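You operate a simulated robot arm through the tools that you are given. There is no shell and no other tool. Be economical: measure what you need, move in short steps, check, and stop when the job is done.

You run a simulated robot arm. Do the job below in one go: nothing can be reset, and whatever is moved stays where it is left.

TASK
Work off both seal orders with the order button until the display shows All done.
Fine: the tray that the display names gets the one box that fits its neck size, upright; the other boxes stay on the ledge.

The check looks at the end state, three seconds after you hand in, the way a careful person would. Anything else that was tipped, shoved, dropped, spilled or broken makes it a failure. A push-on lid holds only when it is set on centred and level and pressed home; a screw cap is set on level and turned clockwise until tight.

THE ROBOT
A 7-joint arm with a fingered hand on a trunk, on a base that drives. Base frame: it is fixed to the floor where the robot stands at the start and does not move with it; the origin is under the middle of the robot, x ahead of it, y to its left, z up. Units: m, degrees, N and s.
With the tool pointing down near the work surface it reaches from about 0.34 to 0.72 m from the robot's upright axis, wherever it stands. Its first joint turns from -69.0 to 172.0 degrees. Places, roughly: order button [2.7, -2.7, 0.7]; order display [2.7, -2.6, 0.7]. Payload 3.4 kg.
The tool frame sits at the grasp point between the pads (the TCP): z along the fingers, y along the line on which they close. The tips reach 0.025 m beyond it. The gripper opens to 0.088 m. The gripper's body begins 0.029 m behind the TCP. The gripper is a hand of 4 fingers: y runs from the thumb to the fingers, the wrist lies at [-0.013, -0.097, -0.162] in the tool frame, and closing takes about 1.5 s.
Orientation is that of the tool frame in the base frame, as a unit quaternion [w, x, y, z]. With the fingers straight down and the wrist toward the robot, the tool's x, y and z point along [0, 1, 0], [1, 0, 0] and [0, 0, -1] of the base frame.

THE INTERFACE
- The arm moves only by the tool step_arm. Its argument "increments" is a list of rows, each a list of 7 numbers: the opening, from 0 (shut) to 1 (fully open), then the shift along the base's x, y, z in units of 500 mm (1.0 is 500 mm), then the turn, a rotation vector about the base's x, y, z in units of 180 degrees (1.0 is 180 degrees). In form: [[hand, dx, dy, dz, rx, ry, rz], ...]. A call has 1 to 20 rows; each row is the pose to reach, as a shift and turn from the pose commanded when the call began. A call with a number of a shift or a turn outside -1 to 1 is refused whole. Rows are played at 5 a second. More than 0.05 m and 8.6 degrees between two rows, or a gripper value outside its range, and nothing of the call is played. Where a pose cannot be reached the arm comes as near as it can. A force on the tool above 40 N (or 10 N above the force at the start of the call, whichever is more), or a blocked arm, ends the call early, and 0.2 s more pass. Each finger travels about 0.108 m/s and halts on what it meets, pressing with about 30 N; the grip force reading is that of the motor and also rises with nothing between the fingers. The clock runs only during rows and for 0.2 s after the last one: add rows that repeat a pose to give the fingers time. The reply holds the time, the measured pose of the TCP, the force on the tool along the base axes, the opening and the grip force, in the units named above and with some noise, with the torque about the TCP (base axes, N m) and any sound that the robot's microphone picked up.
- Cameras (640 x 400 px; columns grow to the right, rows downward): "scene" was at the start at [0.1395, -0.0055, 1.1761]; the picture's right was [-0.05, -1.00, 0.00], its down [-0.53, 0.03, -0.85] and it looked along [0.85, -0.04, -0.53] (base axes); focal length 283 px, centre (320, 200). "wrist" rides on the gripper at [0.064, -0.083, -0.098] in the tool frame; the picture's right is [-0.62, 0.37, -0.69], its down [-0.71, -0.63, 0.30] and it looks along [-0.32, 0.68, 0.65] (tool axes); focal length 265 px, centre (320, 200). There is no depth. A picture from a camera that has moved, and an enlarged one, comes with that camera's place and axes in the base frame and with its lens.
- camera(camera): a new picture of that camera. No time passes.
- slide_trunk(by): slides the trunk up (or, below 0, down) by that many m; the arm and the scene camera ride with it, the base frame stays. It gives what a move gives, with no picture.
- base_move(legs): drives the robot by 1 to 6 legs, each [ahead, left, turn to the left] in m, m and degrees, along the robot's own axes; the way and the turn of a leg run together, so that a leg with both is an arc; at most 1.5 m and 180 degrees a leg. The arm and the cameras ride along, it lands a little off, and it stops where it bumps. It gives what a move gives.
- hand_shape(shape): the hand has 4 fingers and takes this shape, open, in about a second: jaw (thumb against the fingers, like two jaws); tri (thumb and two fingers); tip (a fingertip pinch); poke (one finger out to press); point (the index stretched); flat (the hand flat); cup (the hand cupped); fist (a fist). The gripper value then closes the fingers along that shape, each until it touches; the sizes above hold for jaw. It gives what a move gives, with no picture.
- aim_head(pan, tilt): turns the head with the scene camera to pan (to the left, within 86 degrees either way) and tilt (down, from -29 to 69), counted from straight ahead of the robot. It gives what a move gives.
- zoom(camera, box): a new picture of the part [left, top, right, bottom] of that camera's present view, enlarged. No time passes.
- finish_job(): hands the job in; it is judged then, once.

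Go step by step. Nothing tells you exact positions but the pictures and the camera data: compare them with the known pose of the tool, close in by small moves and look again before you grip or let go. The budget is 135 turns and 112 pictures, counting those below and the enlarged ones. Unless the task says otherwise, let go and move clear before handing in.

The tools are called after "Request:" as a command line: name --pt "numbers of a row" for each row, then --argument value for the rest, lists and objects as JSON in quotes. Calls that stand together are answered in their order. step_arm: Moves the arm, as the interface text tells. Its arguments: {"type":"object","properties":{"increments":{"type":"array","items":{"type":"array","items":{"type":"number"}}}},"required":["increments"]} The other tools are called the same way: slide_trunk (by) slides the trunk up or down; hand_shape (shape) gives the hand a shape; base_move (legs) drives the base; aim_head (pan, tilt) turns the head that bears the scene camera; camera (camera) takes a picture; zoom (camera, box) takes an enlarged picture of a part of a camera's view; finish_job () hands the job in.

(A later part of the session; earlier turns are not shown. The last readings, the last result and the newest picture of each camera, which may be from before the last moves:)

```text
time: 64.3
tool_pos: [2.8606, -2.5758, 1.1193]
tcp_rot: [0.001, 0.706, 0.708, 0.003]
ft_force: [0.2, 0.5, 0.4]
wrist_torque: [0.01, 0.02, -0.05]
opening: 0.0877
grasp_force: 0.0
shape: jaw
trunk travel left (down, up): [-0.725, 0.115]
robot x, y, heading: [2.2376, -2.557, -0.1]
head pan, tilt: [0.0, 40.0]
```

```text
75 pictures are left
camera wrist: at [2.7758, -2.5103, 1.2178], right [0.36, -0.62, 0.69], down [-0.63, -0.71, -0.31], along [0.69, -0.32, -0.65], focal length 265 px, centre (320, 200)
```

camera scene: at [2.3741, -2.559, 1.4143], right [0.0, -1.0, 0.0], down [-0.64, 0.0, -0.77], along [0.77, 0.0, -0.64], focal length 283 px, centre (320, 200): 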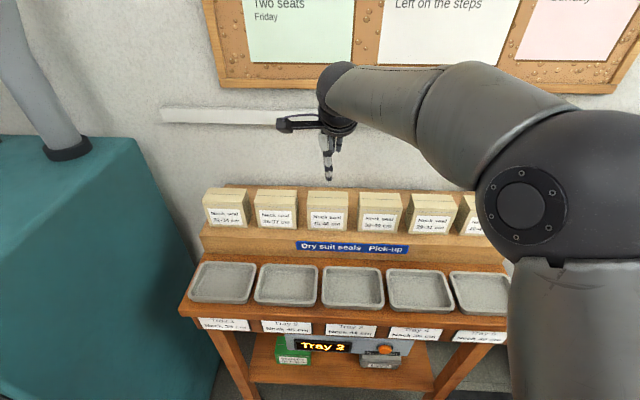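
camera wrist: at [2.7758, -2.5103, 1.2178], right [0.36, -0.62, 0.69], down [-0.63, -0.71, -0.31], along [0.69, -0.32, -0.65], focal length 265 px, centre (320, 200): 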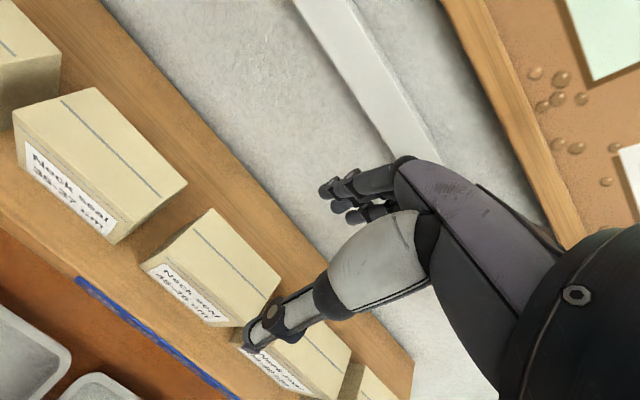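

Aligned within a centimetre. I rotate by about -2° to match the table, descend to just above the box top and check.

Request:
step_arm --pt "1 0 0.008 -0.05 0 0 -0.006" --pt "1 0 0.008 -0.1 0 0 -0.012" --pt "1 -0.002 0.008 -0.145 0 0 -0.012"

Request:
zoom --camera "scene" --box '[260, 120, 400, 240]'

Request:
camera --camera "wrist"

```text
time: 65.1
tool_pos: [2.8588, -2.569, 1.0475]
tcp_rot: [0.001, 0.72, 0.694, 0.002]
ft_force: [-0.2, 0.0, 0.8]
wrist_torque: [-0.03, 0.03, -0.01]
opening: 0.0877
grasp_force: 0.0
shape: jaw
trunk travel left (down, up): [-0.725, 0.115]
robot x, y, heading: [2.2402, -2.5575, 0.0]
head pan, tilt: [0.0, 40.0]
```

```text
3.33 times, centred on (330, 180) of scene
camera zoom: at [2.3756, -2.5584, 1.4141], right [0.0, -1.0, 0.0], down [-0.64, 0.0, -0.77], along [0.77, 0.0, -0.64], focal length 944 px, centre (287, 267)
```

zoom: 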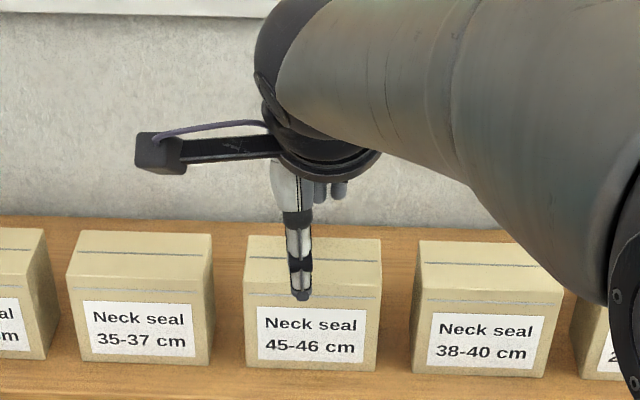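

```text
73 pictures are left
camera wrist: at [2.7778, -2.5008, 1.1457], right [0.34, -0.63, 0.69], down [-0.65, -0.69, -0.31], along [0.67, -0.35, -0.65], focal length 265 px, centre (320, 200)
```

wrist: 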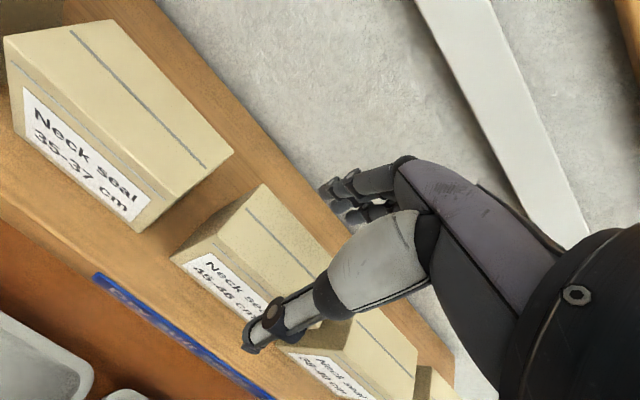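

Thumb is in front of the box, slightly left of centre. Shift 6 mm right, descend and close.

Request:
step_arm --pt "1 0 -0.012 0 0 0 0" --pt "1 0 -0.012 -0.04 0 0 0" --pt "1 0 -0.012 -0.075 0 0 0" --pt "1 0 -0.012 -0.105 0 0 0" --pt "1 0 -0.012 -0.105 0 0 0"

Request:
camera --camera "wrist"

Request:
zoom --camera "scene" --box '[260, 120, 400, 240]'

```text
time: 66.3
tool_pos: [2.8594, -2.5768, 0.9947]
tcp_rot: [0.001, 0.72, 0.694, 0.002]
ft_force: [0.6, 0.9, -0.1]
wrist_torque: [0.01, -0.02, 0.02]
opening: 0.0878
grasp_force: 0.1
shape: jaw
trunk travel left (down, up): [-0.725, 0.115]
robot x, y, heading: [2.2365, -2.5566, -0.2]
head pan, tilt: [0.0, 40.0]
```

```text
72 pictures are left
camera wrist: at [2.7777, -2.5091, 1.0923], right [0.34, -0.63, 0.69], down [-0.65, -0.69, -0.31], along [0.67, -0.35, -0.65], focal length 265 px, centre (320, 200)
```

wrist: 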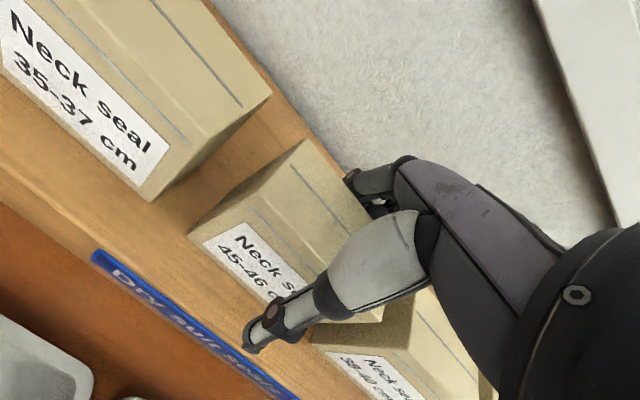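

```text
3.33 times, centred on (330, 180) of scene
camera zoom: at [2.3751, -2.5589, 1.4142], right [0.0, -1.0, 0.0], down [-0.64, 0.0, -0.77], along [0.77, 0.0, -0.64], focal length 944 px, centre (287, 267)
```

zoom: 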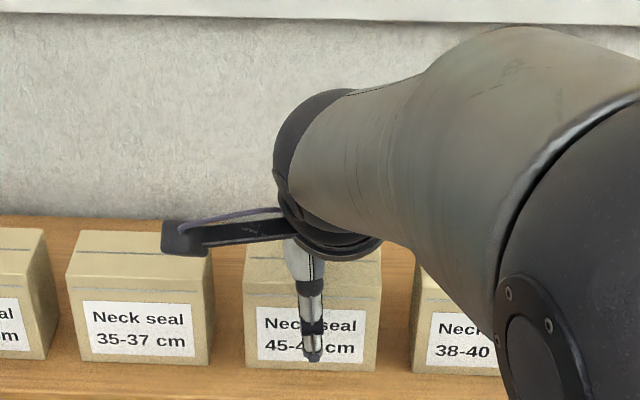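

Fingers straddle the box. Close the grip.

Request:
step_arm --pt "0.7 0 0 0 0 0 0" --pt "0.5 0 0 0 0 0 0" --pt "0 0 0 0 0 0 0" --pt "0 0 0 0 0 0 0" --pt "0 0 0 0 0 0 0" --pt "0 0 0 0 0 0 0" --pt "0 0 0 0 0 0 0" --pt "0 0 0 0 0 0 0"

Request:
camera --camera "wrist"

```text
time: 68.1
tool_pos: [2.8597, -2.577, 0.9942]
tcp_rot: [0.002, 0.72, 0.694, 0.002]
ft_force: [0.1, -1.0, -0.3]
wrist_torque: [0.01, -0.05, 0.02]
opening: 0.0437
grasp_force: 30.1
shape: jaw
trunk travel left (down, up): [-0.725, 0.115]
robot x, y, heading: [2.2408, -2.5572, -0.1]
head pan, tilt: [0.0, 40.0]
```

```text
70 pictures are left
camera wrist: at [2.778, -2.509, 1.0922], right [0.34, -0.63, 0.69], down [-0.66, -0.69, -0.31], along [0.67, -0.35, -0.65], focal length 265 px, centre (320, 200)
```

wrist: 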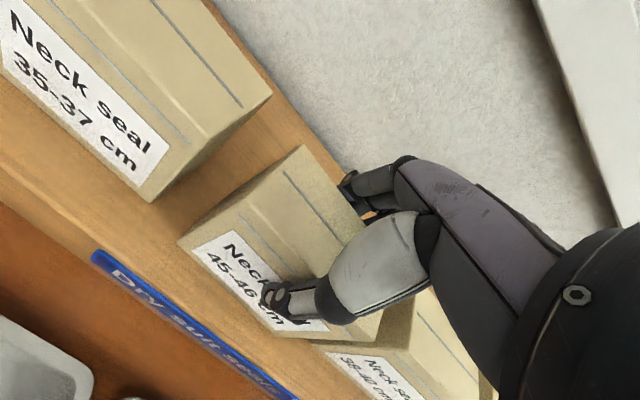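

Gripped (0.044 m). Lift straight up and check.

Request:
step_arm --pt "0 0 0 0.02 0 0 0" --pt "0 0 0 0.06 0 0 0" --pt "0 0 0 0.12 0 0 0" --pt "0 0 0 0.18 0 0 0" --pt "0 0 0 0.24 0 0 0"

Request:
camera --camera "wrist"

Request:
zoom --camera "scene" --box '[240, 100, 420, 320]'

```text
time: 69.3
tool_pos: [2.8585, -2.5762, 1.1159]
tcp_rot: [0.002, 0.72, 0.694, 0.003]
ft_force: [0.6, -0.1, -1.5]
wrist_torque: [0.0, 0.02, -0.01]
opening: 0.0434
grasp_force: 30.1
shape: jaw
trunk travel left (down, up): [-0.725, 0.115]
robot x, y, heading: [2.2381, -2.56, 0.0]
head pan, tilt: [0.0, 40.0]
```

```text
69 pictures are left
camera wrist: at [2.7766, -2.5084, 1.2132], right [0.34, -0.63, 0.69], down [-0.65, -0.69, -0.31], along [0.67, -0.35, -0.65], focal length 265 px, centre (320, 200)
```

wrist: 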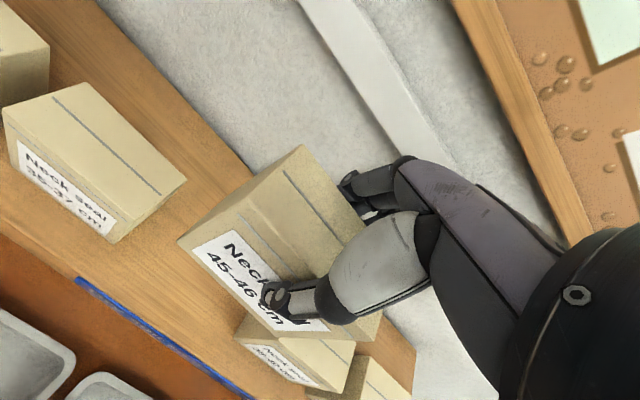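

```text
1.82 times, centred on (330, 210) of scene
camera zoom: at [2.3747, -2.5588, 1.4142], right [0.0, -1.0, 0.0], down [-0.64, 0.0, -0.77], along [0.77, 0.0, -0.64], focal length 515 px, centre (302, 182)
```

zoom: 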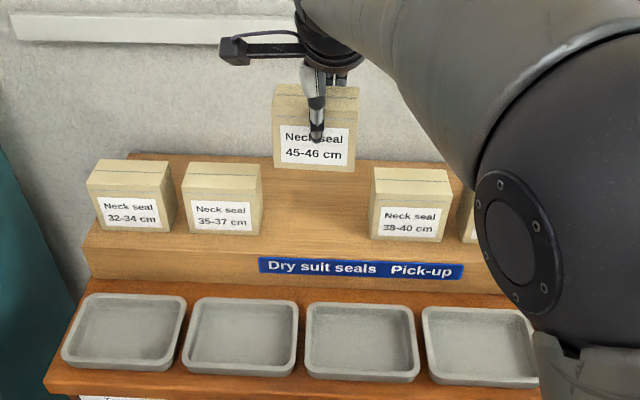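

Lifted cleanly. Move over tray 2 by the measured difference (-0.127, +0.081), lower partly and check.

Request:
step_arm --pt "0 -0.065 0.0 0 0 0 0" --pt "0 -0.13 0.04 0 0 0 0" --pt "0 -0.195 0.1 0 0 0 0" --pt "0 -0.253 0.162 0 0 0 0" --pt "0 -0.253 0.162 -0.08 0 0 0" --pt "0 -0.253 0.162 -0.16 0 0 0" --pt "0 -0.253 0.162 -0.21 0 0 0" --pt "0 -0.253 0.162 -0.21 0 0 0"

Request:
zoom --camera "scene" --box '[220, 170, 380, 320]'

Request:
camera --camera "wrist"

```text
time: 71.1
tool_pos: [2.7341, -2.4968, 1.0203]
tcp_rot: [-0.006, 0.722, 0.692, 0.016]
ft_force: [-0.4, -0.3, -1.3]
wrist_torque: [-0.04, 0.03, -0.02]
opening: 0.0438
grasp_force: 29.8
shape: jaw
trunk travel left (down, up): [-0.725, 0.115]
robot x, y, heading: [2.238, -2.5569, -0.1]
head pan, tilt: [0.0, 40.0]
```

```text
2.67 times, centred on (300, 245) of scene
camera zoom: at [2.3747, -2.5585, 1.4142], right [0.0, -1.0, 0.0], down [-0.64, 0.0, -0.77], along [0.77, 0.0, -0.64], focal length 755 px, centre (373, 80)
```

zoom: 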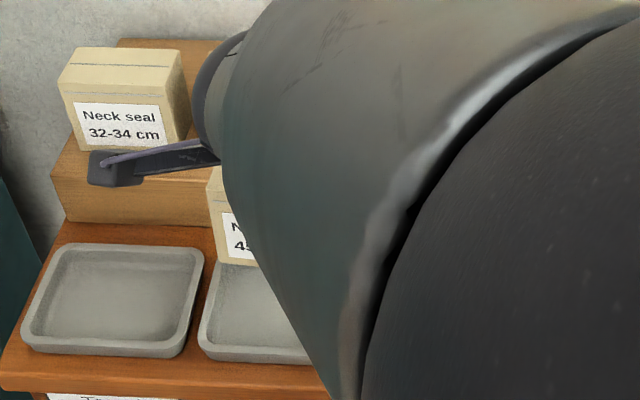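

```text
66 pictures are left
camera wrist: at [2.6519, -2.4309, 1.1197], right [0.33, -0.66, 0.68], down [-0.66, -0.68, -0.34], along [0.68, -0.33, -0.65], focal length 265 px, centre (320, 200)
```

wrist: 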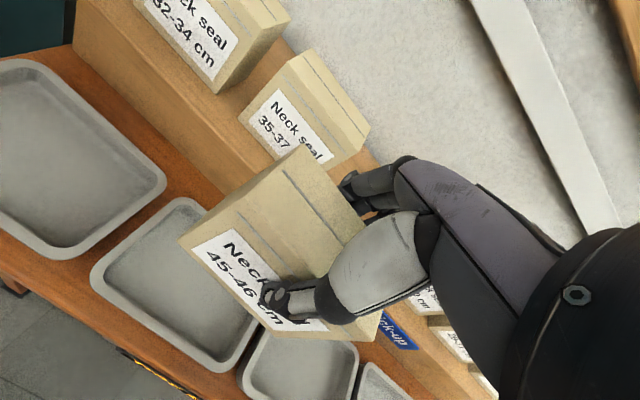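

The arm is near a joint limit here (slight tilt). I raise the hand a bit with tilt correction, then lower the trunk so the arm works in an easier range.

Request:
step_arm --pt "0 0 0 0.05 -0.003 0.002 0" --pt "0 0 0 0.1 -0.006 0.004 0" --pt "0 0 0 0.16 -0.0098 0.0047 0" --pt "0 0 0 0.16 -0.0098 0.0047 0"

Request:
slide_trunk --by -0.08

Request:
step_arm --pt "0 0 0 0 0 0 0" --pt "0 0 0 0 0 0 0"

```text
time: 72.1
tool_pos: [2.7346, -2.4958, 1.0911]
tcp_rot: [0.007, 0.719, 0.695, -0.014]
ft_force: [0.4, -0.4, -0.8]
wrist_torque: [0.0, 0.0, -0.01]
opening: 0.0437
grasp_force: 29.9
shape: jaw
trunk travel left (down, up): [-0.725, 0.115]
robot x, y, heading: [2.2349, -2.5544, -0.4]
head pan, tilt: [0.0, 40.0]
```

```text
time: 73.3
tool_pos: [2.7341, -2.4961, 1.0117]
tcp_rot: [0.007, 0.719, 0.694, -0.014]
ft_force: [-0.1, 0.4, -1.3]
wrist_torque: [0.01, -0.03, 0.01]
opening: 0.0435
grasp_force: 29.7
shape: jaw
trunk travel left (down, up): [-0.645, 0.195]
robot x, y, heading: [2.2416, -2.5573, -0.2]
head pan, tilt: [0.0, 40.0]
```

```text
time: 73.9
tool_pos: [2.7334, -2.4967, 1.0119]
tcp_rot: [0.008, 0.72, 0.694, -0.014]
ft_force: [0.2, 0.3, -1.4]
wrist_torque: [0.01, -0.04, -0.03]
opening: 0.0435
grasp_force: 29.8
shape: jaw
trunk travel left (down, up): [-0.645, 0.195]
robot x, y, heading: [2.2394, -2.559, 0.0]
head pan, tilt: [0.0, 40.0]
```

The commanded pose was kept level, so I undo my correction, and look.

Request:
step_arm --pt "0 0 0 0 0.005 -0.0025 0" --pt "0 0 0 0 0.0098 -0.0047 0" --pt "0 0 0 0 0.0098 -0.0047 0"

Request:
camera --camera "scene"

Request:
camera --camera "wrist"

```text
time: 74.7
tool_pos: [2.7336, -2.4974, 1.0118]
tcp_rot: [0.001, 0.72, 0.694, 0.002]
ft_force: [-0.1, -0.2, -1.3]
wrist_torque: [-0.03, 0.01, -0.01]
opening: 0.0434
grasp_force: 29.9
shape: jaw
trunk travel left (down, up): [-0.645, 0.195]
robot x, y, heading: [2.2389, -2.5575, -0.2]
head pan, tilt: [0.0, 40.0]
```

```text
65 pictures are left
camera scene: at [2.3754, -2.5587, 1.3341], right [0.0, -1.0, 0.0], down [-0.64, 0.0, -0.77], along [0.77, 0.0, -0.64], focal length 283 px, centre (320, 200)
```

scene: 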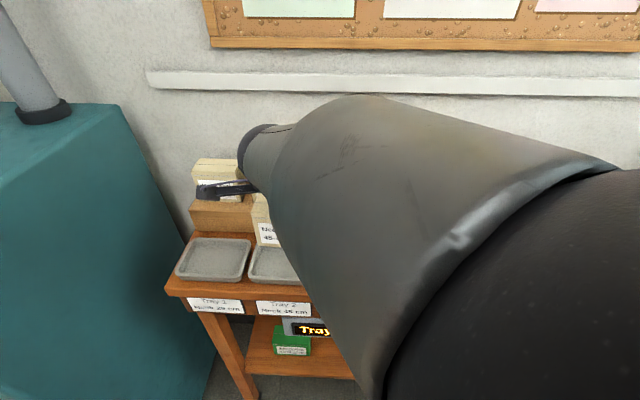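

```text
64 pictures are left
camera wrist: at [2.6524, -2.4282, 1.1093], right [0.34, -0.63, 0.69], down [-0.66, -0.69, -0.31], along [0.67, -0.35, -0.65], focal length 265 px, centre (320, 200)
```

wrist: 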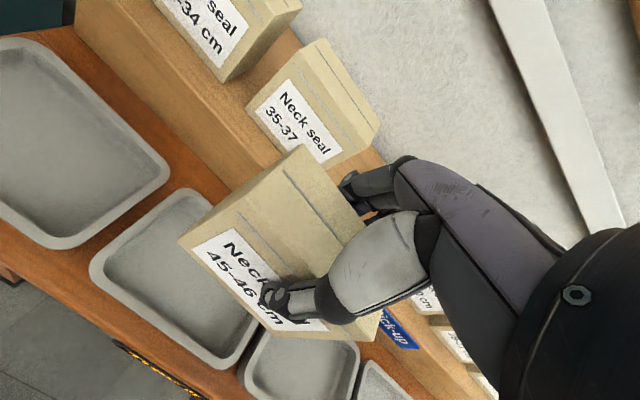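

Position matches tray 2 in both cameras. Lower with the trunk by 65 mm, then check.

Request:
slide_trunk --by -0.06

Request:
camera --camera "wrist"

Request:
zoom --camera "scene" --box '[160, 150, 360, 300]'

```text
time: 75.7
tool_pos: [2.7329, -2.4963, 0.9522]
tcp_rot: [0.001, 0.72, 0.694, 0.002]
ft_force: [-0.1, -0.4, -0.8]
wrist_torque: [0.0, -0.02, -0.03]
opening: 0.0434
grasp_force: 30.6
shape: jaw
trunk travel left (down, up): [-0.585, 0.255]
robot x, y, heading: [2.2407, -2.5572, -0.1]
head pan, tilt: [0.0, 40.0]
```

```text
63 pictures are left
camera wrist: at [2.6522, -2.4281, 1.0494], right [0.34, -0.63, 0.69], down [-0.65, -0.69, -0.31], along [0.67, -0.35, -0.65], focal length 265 px, centre (320, 200)
```

wrist: 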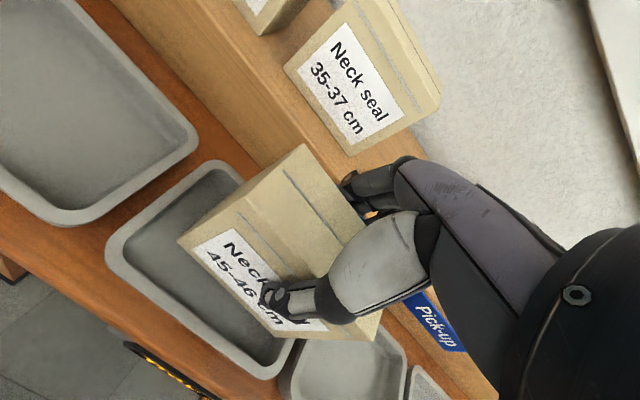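

```text
2.67 times, centred on (260, 225) of scene
camera zoom: at [2.3752, -2.5587, 1.2741], right [0.0, -1.0, 0.0], down [-0.64, 0.0, -0.77], along [0.77, 0.0, -0.64], focal length 755 px, centre (480, 133)
```

zoom: 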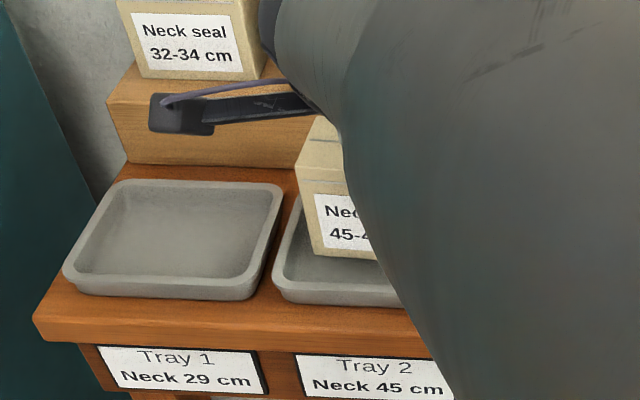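

Box is entering the tray but looks ~4 mm too far right. Shift left 4 mm and forward-edge fine; lower gently until contact.

Request:
step_arm --pt "0 -0.004 0.008 0 0 0 0" --pt "0 -0.004 0.008 -0.01 0 0 0" --pt "0 -0.004 0.008 -0.02 0 0 0" --pt "0 -0.004 0.008 -0.026 0 0 0" --pt "0 -0.004 0.008 -0.026 0 0 0"

Request:
zoom --camera "scene" --box '[230, 180, 330, 255]'

Request:
camera --camera "wrist"

```text
time: 76.9
tool_pos: [2.7337, -2.4925, 0.9379]
tcp_rot: [0.001, 0.72, 0.693, 0.003]
ft_force: [-0.3, -0.2, -1.6]
wrist_torque: [-0.01, 0.01, 0.02]
opening: 0.0437
grasp_force: 30.1
shape: jaw
trunk travel left (down, up): [-0.585, 0.255]
robot x, y, heading: [2.2374, -2.558, -0.0]
head pan, tilt: [0.0, 40.0]
```

```text
5.33 times, centred on (280, 218) of scene
camera zoom: at [2.3753, -2.5587, 1.2741], right [0.0, -1.0, 0.0], down [-0.64, 0.0, -0.77], along [0.77, 0.0, -0.64], focal length 1510 px, centre (533, 107)
```

zoom: 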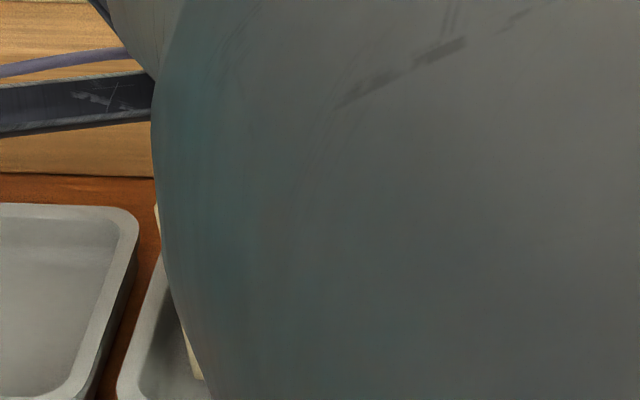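

```text
60 pictures are left
camera wrist: at [2.6505, -2.424, 1.0362], right [0.34, -0.63, 0.69], down [-0.66, -0.69, -0.31], along [0.67, -0.35, -0.65], focal length 265 px, centre (320, 200)
```

wrist: 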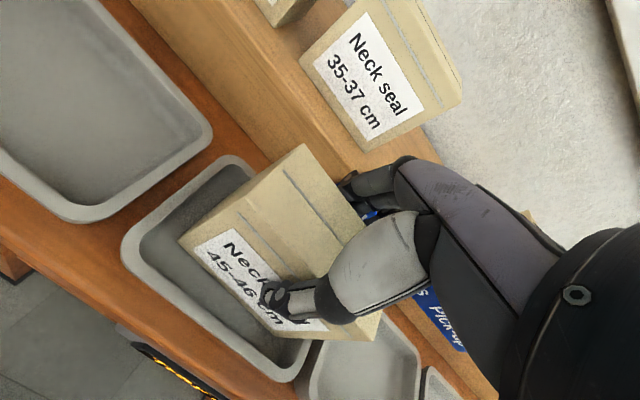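

No contact yet; continue down in small steps to contact.

Request:
step_arm --pt "0 0 0 -0.006 0 0 0" --pt "0 0 0 -0.012 0 0 0" --pt "0 0 0 -0.016 0 0 0" --pt "0 0 0 -0.02 0 0 0"

Request:
camera --camera "wrist"

```text
time: 77.9
tool_pos: [2.7311, -2.4916, 0.9347]
tcp_rot: [-0.001, 0.721, 0.693, 0.008]
ft_force: [3.1, 0.5, 14.8]
wrist_torque: [-0.04, 0.0, 0.08]
opening: 0.044
grasp_force: 30.3
shape: jaw
trunk travel left (down, up): [-0.585, 0.255]
robot x, y, heading: [2.242, -2.5556, 0.1]
head pan, tilt: [0.0, 40.0]
```

```text
59 pictures are left
camera wrist: at [2.6503, -2.4253, 1.0314], right [0.34, -0.64, 0.69], down [-0.65, -0.69, -0.32], along [0.68, -0.34, -0.65], focal length 265 px, centre (320, 200)
```

wrist: 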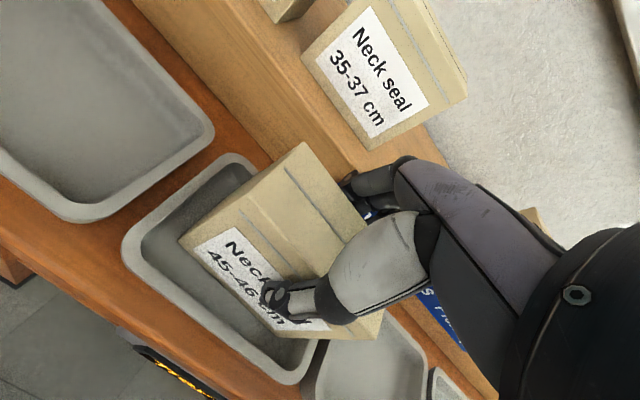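

Firm, even contact at the tray floor level. Relax 1 mm and release.

Request:
step_arm --pt "0 0 0 0.006 0 0 0" --pt "0.6 0 0 0.006 0 0 0" --pt "0.75 0 0 0.006 0 0 0" --pt "0.85 0 0 0.006 0 0 0" --pt "0.85 0 0 0.006 0 0 0" --pt "0.85 0 0 0.006 0 0 0"

Request:
camera --camera "wrist"

```text
time: 79.3
tool_pos: [2.7316, -2.4921, 0.9338]
tcp_rot: [0.0, 0.721, 0.693, 0.003]
ft_force: [0.5, -0.4, 0.7]
wrist_torque: [-0.02, 0.03, 0.0]
opening: 0.0746
grasp_force: 0.1
shape: jaw
trunk travel left (down, up): [-0.585, 0.255]
robot x, y, heading: [2.2376, -2.5573, -0.2]
head pan, tilt: [0.0, 40.0]
```

```text
58 pictures are left
camera wrist: at [2.6498, -2.4246, 1.031], right [0.34, -0.64, 0.69], down [-0.65, -0.69, -0.31], along [0.67, -0.35, -0.65], focal length 265 px, centre (320, 200)
```

wrist: 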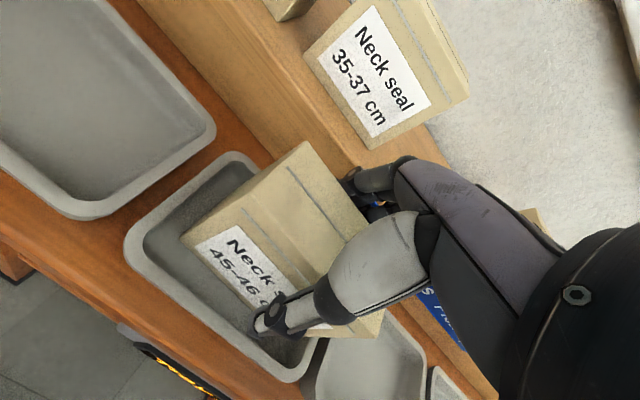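

Released; the box stays put. Rise straight up with the trunk and look.

Request:
slide_trunk --by 0.2

Request:
camera --camera "wrist"

```text
time: 81.4
tool_pos: [2.7321, -2.4918, 1.1325]
tcp_rot: [0.0, 0.72, 0.694, 0.004]
ft_force: [0.4, 0.0, 0.5]
wrist_torque: [0.02, 0.01, 0.0]
opening: 0.0746
grasp_force: 0.1
shape: jaw
trunk travel left (down, up): [-0.785, 0.055]
robot x, y, heading: [2.2426, -2.5558, 0.3]
head pan, tilt: [0.0, 40.0]
```

```text
57 pictures are left
camera wrist: at [2.6502, -2.4248, 1.2308], right [0.34, -0.64, 0.69], down [-0.66, -0.69, -0.31], along [0.67, -0.35, -0.65], focal length 265 px, centre (320, 200)
```

wrist: 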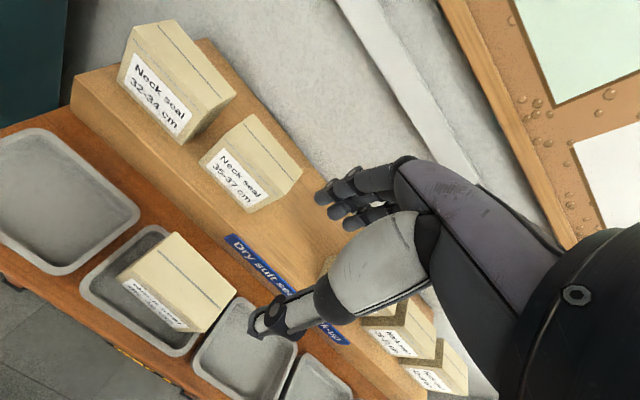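

Box stands in tray 2. I back up 0.15 m and move the arm to the right for an unobstructed check.

Request:
base_move --legs '[[-0.15, 0, 0]]'

Request:
step_arm --pt "0.85 0 -0.08 0 0 0 0" --pt "0.85 -0.03 -0.16 0 0 0 0.006" --pt "0.85 -0.06 -0.24 0 0 0 0.012" --pt "0.85 -0.1 -0.32 0 0 0 0.012" --pt "0.85 -0.14 -0.4 0 0 0 0.012" --pt "0.85 -0.14 -0.43 0 0 0 0.012"

Request:
zoom --camera "scene" --box '[200, 150, 440, 300]'

```text
time: 82.8
tool_pos: [2.5787, -2.4933, 1.1333]
tcp_rot: [0.0, 0.72, 0.694, 0.004]
ft_force: [-1.4, 0.7, -0.2]
wrist_torque: [0.0, -0.02, -0.02]
opening: 0.0748
grasp_force: 0.1
shape: jaw
trunk travel left (down, up): [-0.785, 0.055]
robot x, y, heading: [2.0897, -2.5564, -0.1]
head pan, tilt: [0.0, 40.0]
```

```text
time: 84.2
tool_pos: [2.507, -2.7078, 1.134]
tcp_rot: [0.001, 0.707, 0.707, 0.002]
ft_force: [-0.2, 0.2, 0.1]
wrist_torque: [-0.02, -0.02, 0.0]
opening: 0.0747
grasp_force: 0.0
shape: jaw
trunk travel left (down, up): [-0.785, 0.055]
robot x, y, heading: [2.0881, -2.5566, -0.3]
head pan, tilt: [0.0, 40.0]
```

```text
2.67 times, centred on (320, 225) of scene
camera zoom: at [2.2234, -2.5575, 1.4741], right [0.0, -1.0, 0.0], down [-0.64, 0.0, -0.77], along [0.77, 0.0, -0.64], focal length 755 px, centre (320, 133)
```

zoom: 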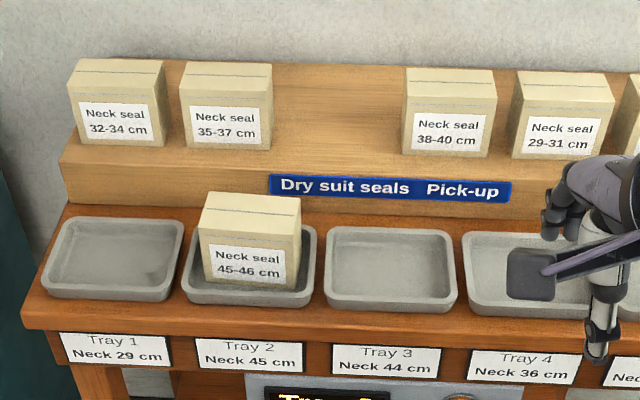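

Box is upright and centred in tray 2. Now lower for the next button press, with the hand shut and tilted as before.

Request:
slide_trunk --by -0.395

Request:
step_arm --pt "0.4 0 0 0 0 -0.042 0" --pt "0 0 0 0 0 -0.084 0" --pt "0 0.02 0 0 0 -0.126 0" --pt "0 0.05 0 0 0 -0.168 0" --pt "0 0.08 0 0 0 -0.21 0" --pt "0 0.12 0 0 0 -0.25 0" --pt "0 0.17 0 0 0 -0.25 0" --pt "0 0.21 0 0 0 -0.25 0" --pt "0 0.23 0 0 0 -0.25 0"

Request:
camera --camera "wrist"

```text
time: 88.0
tool_pos: [2.508, -2.7085, 0.7394]
tcp_rot: [0.0, 0.707, 0.707, 0.004]
ft_force: [0.7, 0.2, -0.2]
wrist_torque: [0.02, -0.03, 0.0]
opening: 0.0749
grasp_force: 0.0
shape: jaw
trunk travel left (down, up): [-0.39, 0.45]
robot x, y, heading: [2.0901, -2.5577, -0.1]
head pan, tilt: [0.0, 40.0]
```

```text
time: 90.0
tool_pos: [2.6222, -2.7137, 0.7524]
tcp_rot: [0.27, 0.653, 0.654, 0.271]
ft_force: [0.9, -1.1, 0.3]
wrist_torque: [0.0, -0.02, 0.04]
opening: 0.0
grasp_force: 30.1
shape: jaw
out of reach, approached as far as the arm can: row 3, 4, 5, 6, 7, 8, 9
trunk travel left (down, up): [-0.39, 0.45]
robot x, y, heading: [2.0895, -2.5587, -0.3]
head pan, tilt: [0.0, 40.0]
```

```text
55 pictures are left
camera wrist: at [2.4933, -2.6479, 0.7624], right [-0.23, -0.62, 0.75], down [-0.23, -0.71, -0.66], along [0.95, -0.32, 0.02], focal length 265 px, centre (320, 200)
```

wrist: 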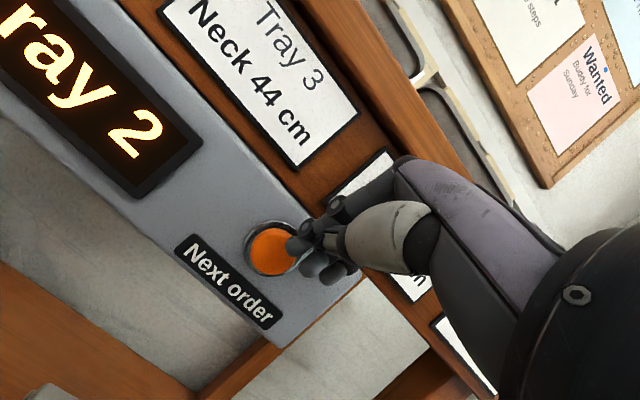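

The arm is clipped 1 cm high. I back up slightly, raise the hand relative to the trunk, and slide the trunk down so the press pose is reachable.

Request:
step_arm --pt "0 -0.06 0.01 0 0 0 0" --pt "0 -0.06 0.01 0.06 0 0 0" --pt "0 -0.06 0.01 0.12 0 0 0" --pt "0 -0.06 0.01 0.12 0 0 0"

Request:
slide_trunk --by -0.06

Request:
camera --camera "wrist"

```text
time: 91.0
tool_pos: [2.5905, -2.7057, 0.8125]
tcp_rot: [0.271, 0.652, 0.653, 0.273]
ft_force: [0.0, -0.7, 0.1]
wrist_torque: [0.01, -0.03, 0.01]
opening: 0.0005
grasp_force: 30.2
shape: jaw
trunk travel left (down, up): [-0.39, 0.45]
robot x, y, heading: [2.087, -2.5566, -0.1]
head pan, tilt: [0.0, 40.0]
```

```text
time: 92.0
tool_pos: [2.5911, -2.7062, 0.7516]
tcp_rot: [0.271, 0.652, 0.653, 0.274]
ft_force: [0.2, -1.1, -0.2]
wrist_torque: [-0.01, -0.05, 0.0]
opening: 0.0
grasp_force: 29.9
shape: jaw
trunk travel left (down, up): [-0.33, 0.51]
robot x, y, heading: [2.0854, -2.5588, 0.2]
head pan, tilt: [0.0, 40.0]
```

```text
54 pictures are left
camera wrist: at [2.4616, -2.6405, 0.7617], right [-0.23, -0.62, 0.75], down [-0.22, -0.71, -0.66], along [0.95, -0.32, 0.02], focal length 265 px, centre (320, 200)
```

wrist: 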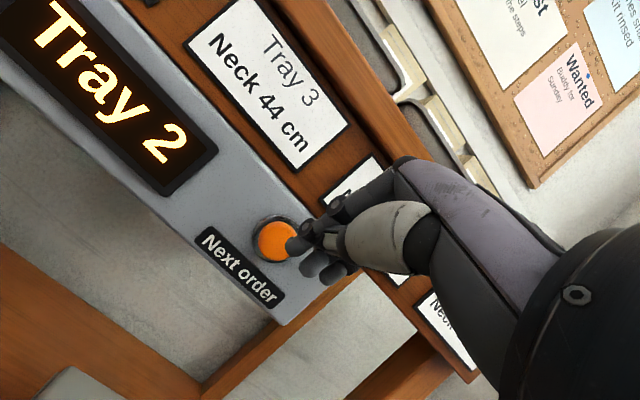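

Lower 12 mm and push forward in small steps.

Request:
step_arm --pt "0 0 0 -0.025 0 0 0" --pt "0 0.04 0 -0.025 0 0 0" --pt "0 0.066 0 -0.025 0 0 0" --pt "0 0.074 0 -0.025 0 0 0" --pt "0 0.08 0 -0.025 0 0 0" --pt "0 0.086 0 -0.025 0 0 0" --pt "0 0.092 0 -0.025 0 0 0"

Request:
camera --camera "wrist"

```text
time: 93.6
tool_pos: [2.6337, -2.7049, 0.7401]
tcp_rot: [0.272, 0.651, 0.653, 0.275]
ft_force: [-15.3, -2.7, 0.0]
wrist_torque: [0.0, 0.1, -0.12]
opening: 0.0001
grasp_force: 30.5
shape: jaw
trunk travel left (down, up): [-0.33, 0.51]
robot x, y, heading: [2.0904, -2.5602, -0.3]
head pan, tilt: [0.0, 40.0]
heard: click
```

```text
53 pictures are left
camera wrist: at [2.5058, -2.6408, 0.7497], right [-0.23, -0.62, 0.75], down [-0.22, -0.71, -0.66], along [0.95, -0.32, 0.03], focal length 265 px, centre (320, 200)
```

wrist: 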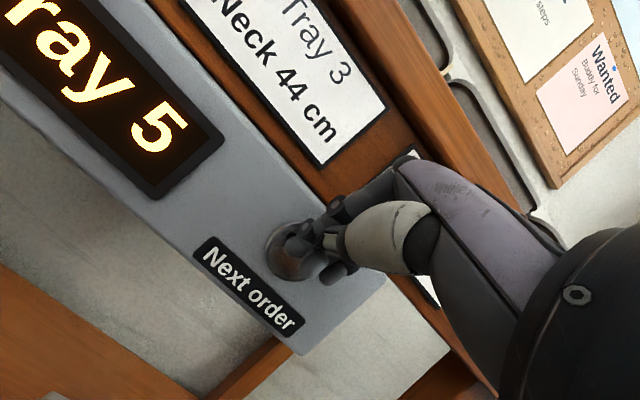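

Display: Tray 5 (40 cm → 38-40 box). Back off, untilt, and raise.

Request:
step_arm --pt "0 -0.04 0 0 0 0 0" --pt "0 -0.1 0 0 0 0 0" --pt "0 -0.18 0 0 0 0 0" --pt "0 -0.22 0 0.02 0 0.042 0" --pt "0 -0.25 0 0.04 0 0.084 0" --pt "0 -0.26 0 0.04 0 0.126 0" --pt "0 -0.26 0 0.04 0 0.168 0" --pt "0 -0.26 0 0.04 0 0.21 0" --pt "0 -0.26 0 0.04 0 0.25 0"

Request:
slide_trunk --by 0.37

Request:
hand_shape --shape "jaw"

Request:
zoom --camera "scene" --box '[300, 150, 460, 300]'

Request:
zoom --camera "scene" --box '[330, 150, 420, 210]'

```text
time: 95.6
tool_pos: [2.5074, -2.7062, 0.7597]
tcp_rot: [-0.001, 0.707, 0.707, 0.003]
ft_force: [-0.5, -0.1, -0.4]
wrist_torque: [0.0, -0.01, 0.0]
opening: 0.0002
grasp_force: 30.2
shape: jaw
out of reach, approached as far as the arm can: row 3, 4
trunk travel left (down, up): [-0.33, 0.51]
robot x, y, heading: [2.0878, -2.5582, 0.0]
head pan, tilt: [0.0, 40.0]
```

```text
time: 99.2
tool_pos: [2.5081, -2.7049, 1.1298]
tcp_rot: [-0.001, 0.707, 0.707, 0.004]
ft_force: [-0.5, -0.5, 0.7]
wrist_torque: [-0.03, -0.01, 0.01]
opening: 0.0
grasp_force: 29.5
shape: jaw
trunk travel left (down, up): [-0.7, 0.14]
robot x, y, heading: [2.087, -2.5559, -0.3]
head pan, tilt: [0.0, 40.0]
```

```text
time: 100.1
tool_pos: [2.5088, -2.7043, 1.1293]
tcp_rot: [-0.001, 0.707, 0.707, 0.003]
ft_force: [-0.2, -0.3, 0.1]
wrist_torque: [0.0, -0.01, 0.01]
opening: 0.0875
grasp_force: 0.2
shape: jaw
trunk travel left (down, up): [-0.7, 0.14]
robot x, y, heading: [2.0852, -2.5581, -0.2]
head pan, tilt: [0.0, 40.0]
```

```text
2.67 times, centred on (380, 225) of scene
camera zoom: at [2.2229, -2.5586, 1.3892], right [0.0, -1.0, 0.0], down [-0.64, 0.0, -0.77], along [0.77, 0.0, -0.64], focal length 755 px, centre (160, 133)
```

zoom: 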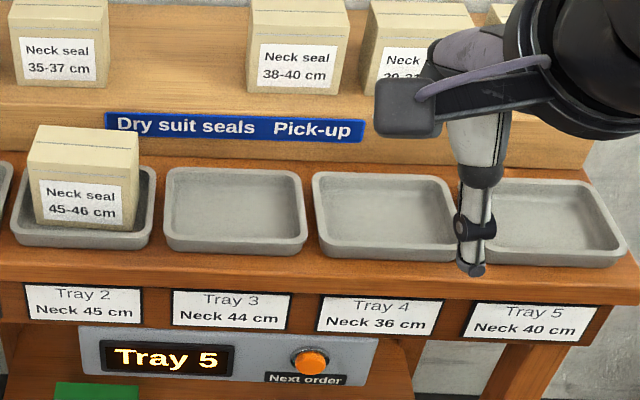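

```text
6.67 times, centred on (375, 180) of scene
camera zoom: at [2.2229, -2.5586, 1.3892], right [0.0, -1.0, 0.0], down [-0.64, 0.0, -0.77], along [0.77, 0.0, -0.64], focal length 1887 px, centre (-47, 333)
```

zoom: 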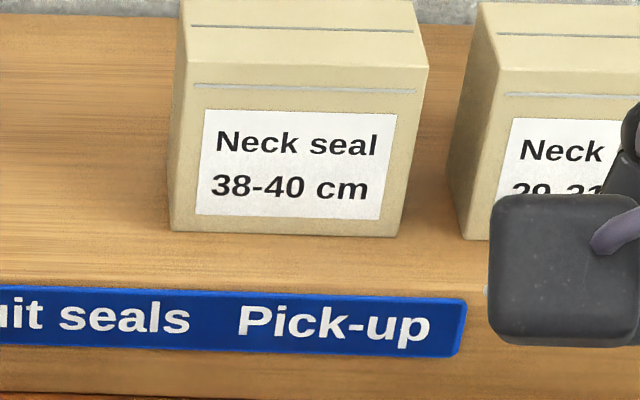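

Box 38-40 is at about (2.853,-2.692). I swing the arm left briefly to measure tray 5 unobstructed.

Request:
step_arm --pt "1 0 0.09 0 0 0 0" --pt "1 0 0.18 0 0 0 0" --pt "1 0 0.27 0 0 0 0" --pt "1 0 0.36 0 0 0 0"

Request:
zoom --camera "scene" --box '[360, 150, 520, 300]'

Request:
camera --camera "scene"

```text
time: 101.1
tool_pos: [2.5086, -2.5244, 1.1295]
tcp_rot: [0.0, 0.708, 0.706, 0.003]
ft_force: [0.2, 0.0, 0.7]
wrist_torque: [0.0, -0.01, -0.01]
opening: 0.0877
grasp_force: 0.0
shape: jaw
trunk travel left (down, up): [-0.7, 0.14]
robot x, y, heading: [2.0865, -2.5595, -0.1]
head pan, tilt: [0.0, 40.0]
```

```text
2.67 times, centred on (440, 225) of scene
camera zoom: at [2.2228, -2.5559, 1.3891], right [0.0, -1.0, 0.0], down [-0.64, 0.0, -0.77], along [0.77, 0.0, -0.64], focal length 755 px, centre (0, 133)
```

zoom: 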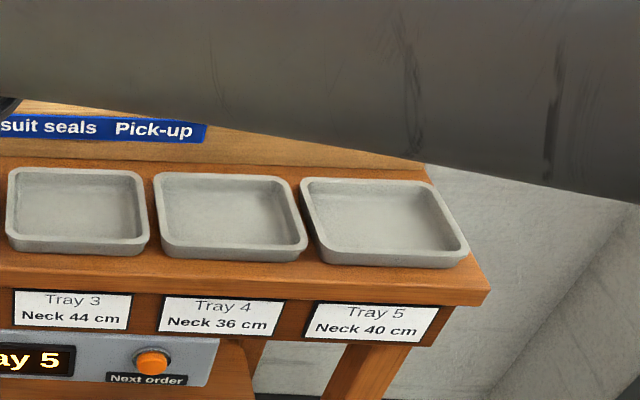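

```text
49 pictures are left
camera scene: at [2.2228, -2.5559, 1.3891], right [0.0, -1.0, 0.0], down [-0.64, 0.0, -0.77], along [0.77, 0.0, -0.64], focal length 283 px, centre (320, 200)
```

scene: 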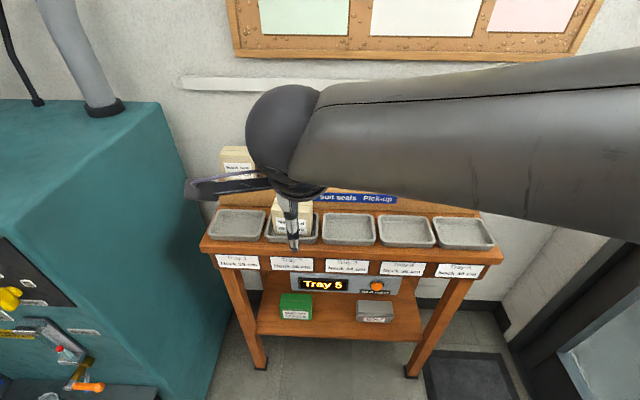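

Tray 5 centre ≈ (2.706,-2.899); the move from box to tray is (-0.146,-0.207). Drive closer and go above the box.

Request:
base_move --legs '[[0.15, -0.1, 0]]'

Request:
step_arm --pt "1 0 0 0.01 0 0 0" --pt "1 0 -0.06 0.01 0 0 0" --pt "1 0.03 -0.13 0.01 0 0 0" --pt "1 0.11 -0.13 0.01 0 0 -0.006" --pt "1 0.2 -0.13 0.01 0 0 -0.014" --pt "1 0.29 -0.13 0.01 0 0 -0.014" --pt "1 0.36 -0.13 0.01 0 0 -0.014"

Request:
camera --camera "wrist"

Request:
camera --camera "scene"

```text
time: 102.6
tool_pos: [2.6602, -2.6279, 1.1297]
tcp_rot: [-0.001, 0.708, 0.707, 0.003]
ft_force: [-0.1, -0.2, -0.1]
wrist_torque: [0.05, 0.04, -0.02]
opening: 0.0877
grasp_force: 0.0
shape: jaw
trunk travel left (down, up): [-0.7, 0.14]
robot x, y, heading: [2.2408, -2.6585, 0.2]
head pan, tilt: [0.0, 40.0]
```

```text
time: 104.2
tool_pos: [2.8415, -2.6907, 1.1331]
tcp_rot: [-0.001, 0.722, 0.692, 0.002]
ft_force: [0.5, -0.5, 0.1]
wrist_torque: [0.01, -0.02, 0.01]
opening: 0.0877
grasp_force: 0.1
shape: jaw
trunk travel left (down, up): [-0.7, 0.14]
robot x, y, heading: [2.2403, -2.6582, -0.1]
head pan, tilt: [0.0, 40.0]
```

```text
48 pictures are left
camera wrist: at [2.7611, -2.6221, 1.2304], right [0.34, -0.64, 0.69], down [-0.66, -0.69, -0.31], along [0.67, -0.35, -0.65], focal length 265 px, centre (320, 200)
```

wrist: 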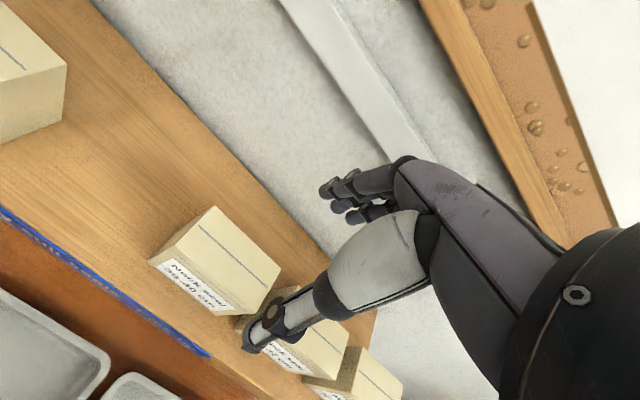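

```text
47 pictures are left
camera scene: at [2.376, -2.659, 1.389], right [0.0, -1.0, 0.0], down [-0.64, 0.0, -0.77], along [0.77, 0.0, -0.64], focal length 283 px, centre (320, 200)
```

scene: 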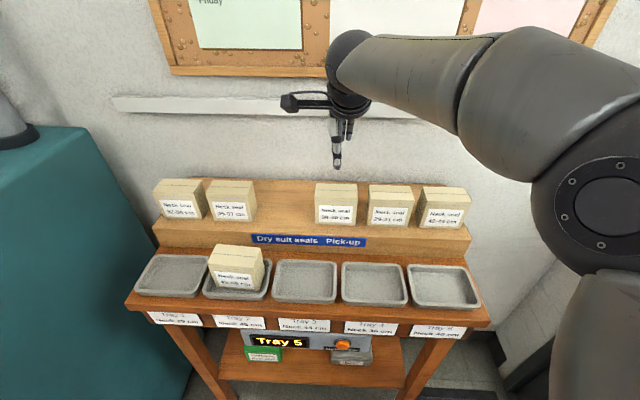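

Lower to just above the box top and shift x by +11 mm, then check.

Request:
step_arm --pt "1 0.022 -0.002 -0.06 0 0 0" --pt "1 0.022 -0.002 -0.12 0 0 0" --pt "1 0.022 -0.002 -0.172 0 0 0" --pt "1 0.022 -0.002 -0.172 0 0 0"

Request:
zoom --camera "scene" --box '[280, 130, 400, 240]'

Request:
camera --camera "wrist"

```text
time: 105.2
tool_pos: [2.8522, -2.6935, 1.0478]
tcp_rot: [0.001, 0.722, 0.692, 0.004]
ft_force: [-0.1, 0.2, 0.2]
wrist_torque: [-0.02, 0.0, 0.02]
opening: 0.0876
grasp_force: 0.0
shape: jaw
trunk travel left (down, up): [-0.7, 0.14]
robot x, y, heading: [2.2375, -2.6606, -0.0]
head pan, tilt: [0.0, 40.0]
```

```text
3.64 times, centred on (340, 185) of scene
camera zoom: at [2.374, -2.6594, 1.3892], right [0.0, -1.0, 0.0], down [-0.64, 0.0, -0.77], along [0.77, 0.0, -0.64], focal length 1029 px, centre (247, 254)
```

zoom: 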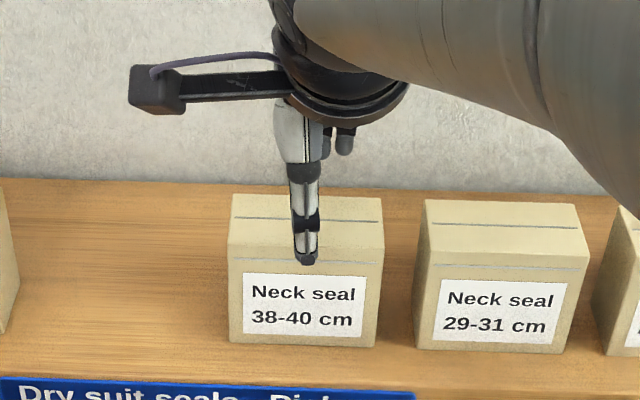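

```text
45 pictures are left
camera wrist: at [2.7713, -2.6244, 1.1454], right [0.34, -0.64, 0.69], down [-0.66, -0.69, -0.31], along [0.67, -0.35, -0.65], focal length 265 px, centre (320, 200)
```

wrist: 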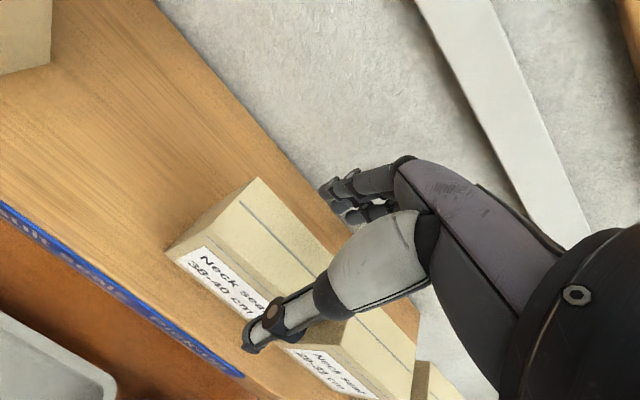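

Well centred. Descend, then close the grip.

Request:
step_arm --pt "1 0.002 0 -0.04 0 0 0" --pt "1 0.002 0 -0.075 0 0 0" --pt "1 0.002 0 -0.106 0 0 0" --pt "1 0.002 0 -0.106 0 0 0" --pt "0.7 0.002 0 -0.106 0 0 0" --pt "0.5 0.002 0 -0.106 0 0 0" --pt "0 0.002 0 -0.106 0 0 0" --pt "0 0.002 0 -0.106 0 0 0" --pt "0 0.002 0 -0.106 0 0 0" --pt "0 0.002 0 -0.106 0 0 0" --pt "0 0.002 0 -0.106 0 0 0"

Request:
camera --camera "wrist"

```text
time: 107.6
tool_pos: [2.8535, -2.6922, 0.9948]
tcp_rot: [0.001, 0.722, 0.692, 0.003]
ft_force: [-0.6, 0.5, -0.1]
wrist_torque: [0.01, 0.01, -0.02]
opening: 0.0437
grasp_force: 30.0
shape: jaw
trunk travel left (down, up): [-0.7, 0.14]
robot x, y, heading: [2.2386, -2.6579, -0.2]
head pan, tilt: [0.0, 40.0]
```

```text
44 pictures are left
camera wrist: at [2.7723, -2.624, 1.0934], right [0.34, -0.64, 0.69], down [-0.66, -0.68, -0.31], along [0.67, -0.35, -0.65], focal length 265 px, centre (320, 200)
```

wrist: 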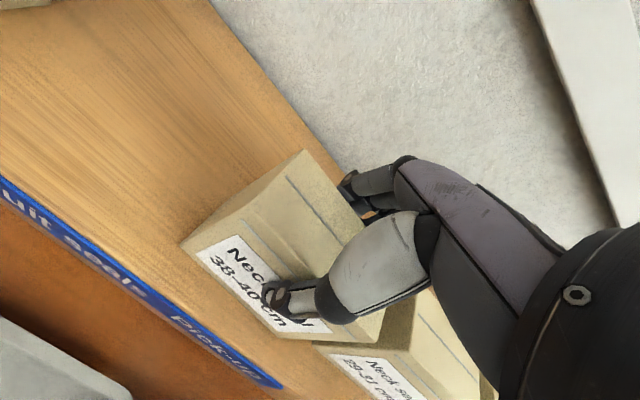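

Held. Lift, and carry over to tray 5.

Request:
step_arm --pt "0 0 0 0.03 0 0 0" --pt "0 0 0 0.1 0 0 0" --pt "0 0 0 0.18 0 0 0" --pt "0 0 0 0.25 0 0 0" --pt "0 -0.08 0 0.25 0 0 0" --pt "0 -0.16 0 0.25 0 0 0" --pt "0 -0.24 -0.02 0.25 0 0 0" --pt "0 -0.283 -0.09 0.25 0 0 0" --pt "0 -0.283 -0.17 0.25 0 0 0" --pt "0 -0.283 -0.25 0.25 0 0 0" --pt "0 -0.283 -0.33 0.25 0 0 0" --pt "0 -0.283 -0.412 0.25 0 0 0" --pt "0 -0.283 -0.412 0.25 0 0 0"

Request:
camera --camera "wrist"

Request:
camera --camera "scene"

```text
time: 110.4
tool_pos: [2.7115, -2.8982, 1.1223]
tcp_rot: [0.001, 0.722, 0.692, 0.003]
ft_force: [0.2, 0.5, -1.2]
wrist_torque: [0.0, -0.02, -0.01]
opening: 0.0432
grasp_force: 30.1
shape: jaw
trunk travel left (down, up): [-0.7, 0.14]
robot x, y, heading: [2.2399, -2.6578, -0.3]
head pan, tilt: [0.0, 40.0]
```

```text
43 pictures are left
camera wrist: at [2.63, -2.8299, 1.2207], right [0.34, -0.64, 0.69], down [-0.66, -0.69, -0.31], along [0.67, -0.35, -0.65], focal length 265 px, centre (320, 200)
```

wrist: 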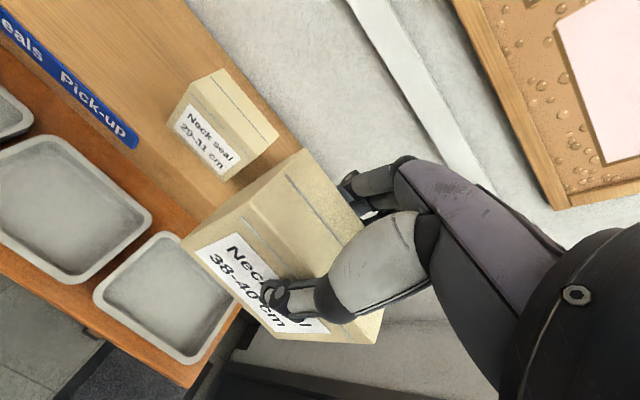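

```text
42 pictures are left
camera scene: at [2.3746, -2.658, 1.3891], right [0.0, -1.0, 0.0], down [-0.64, 0.0, -0.77], along [0.77, 0.0, -0.64], focal length 283 px, centre (320, 200)
```

scene: 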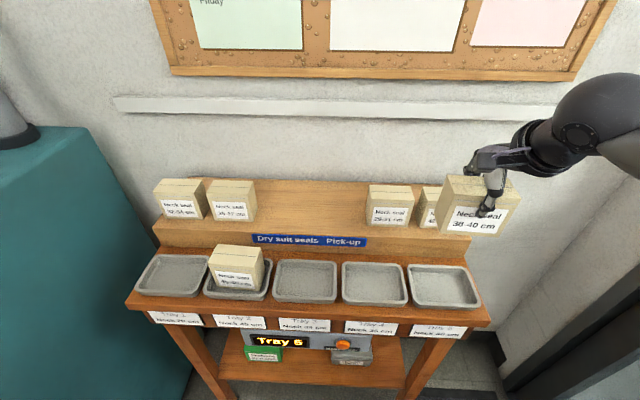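

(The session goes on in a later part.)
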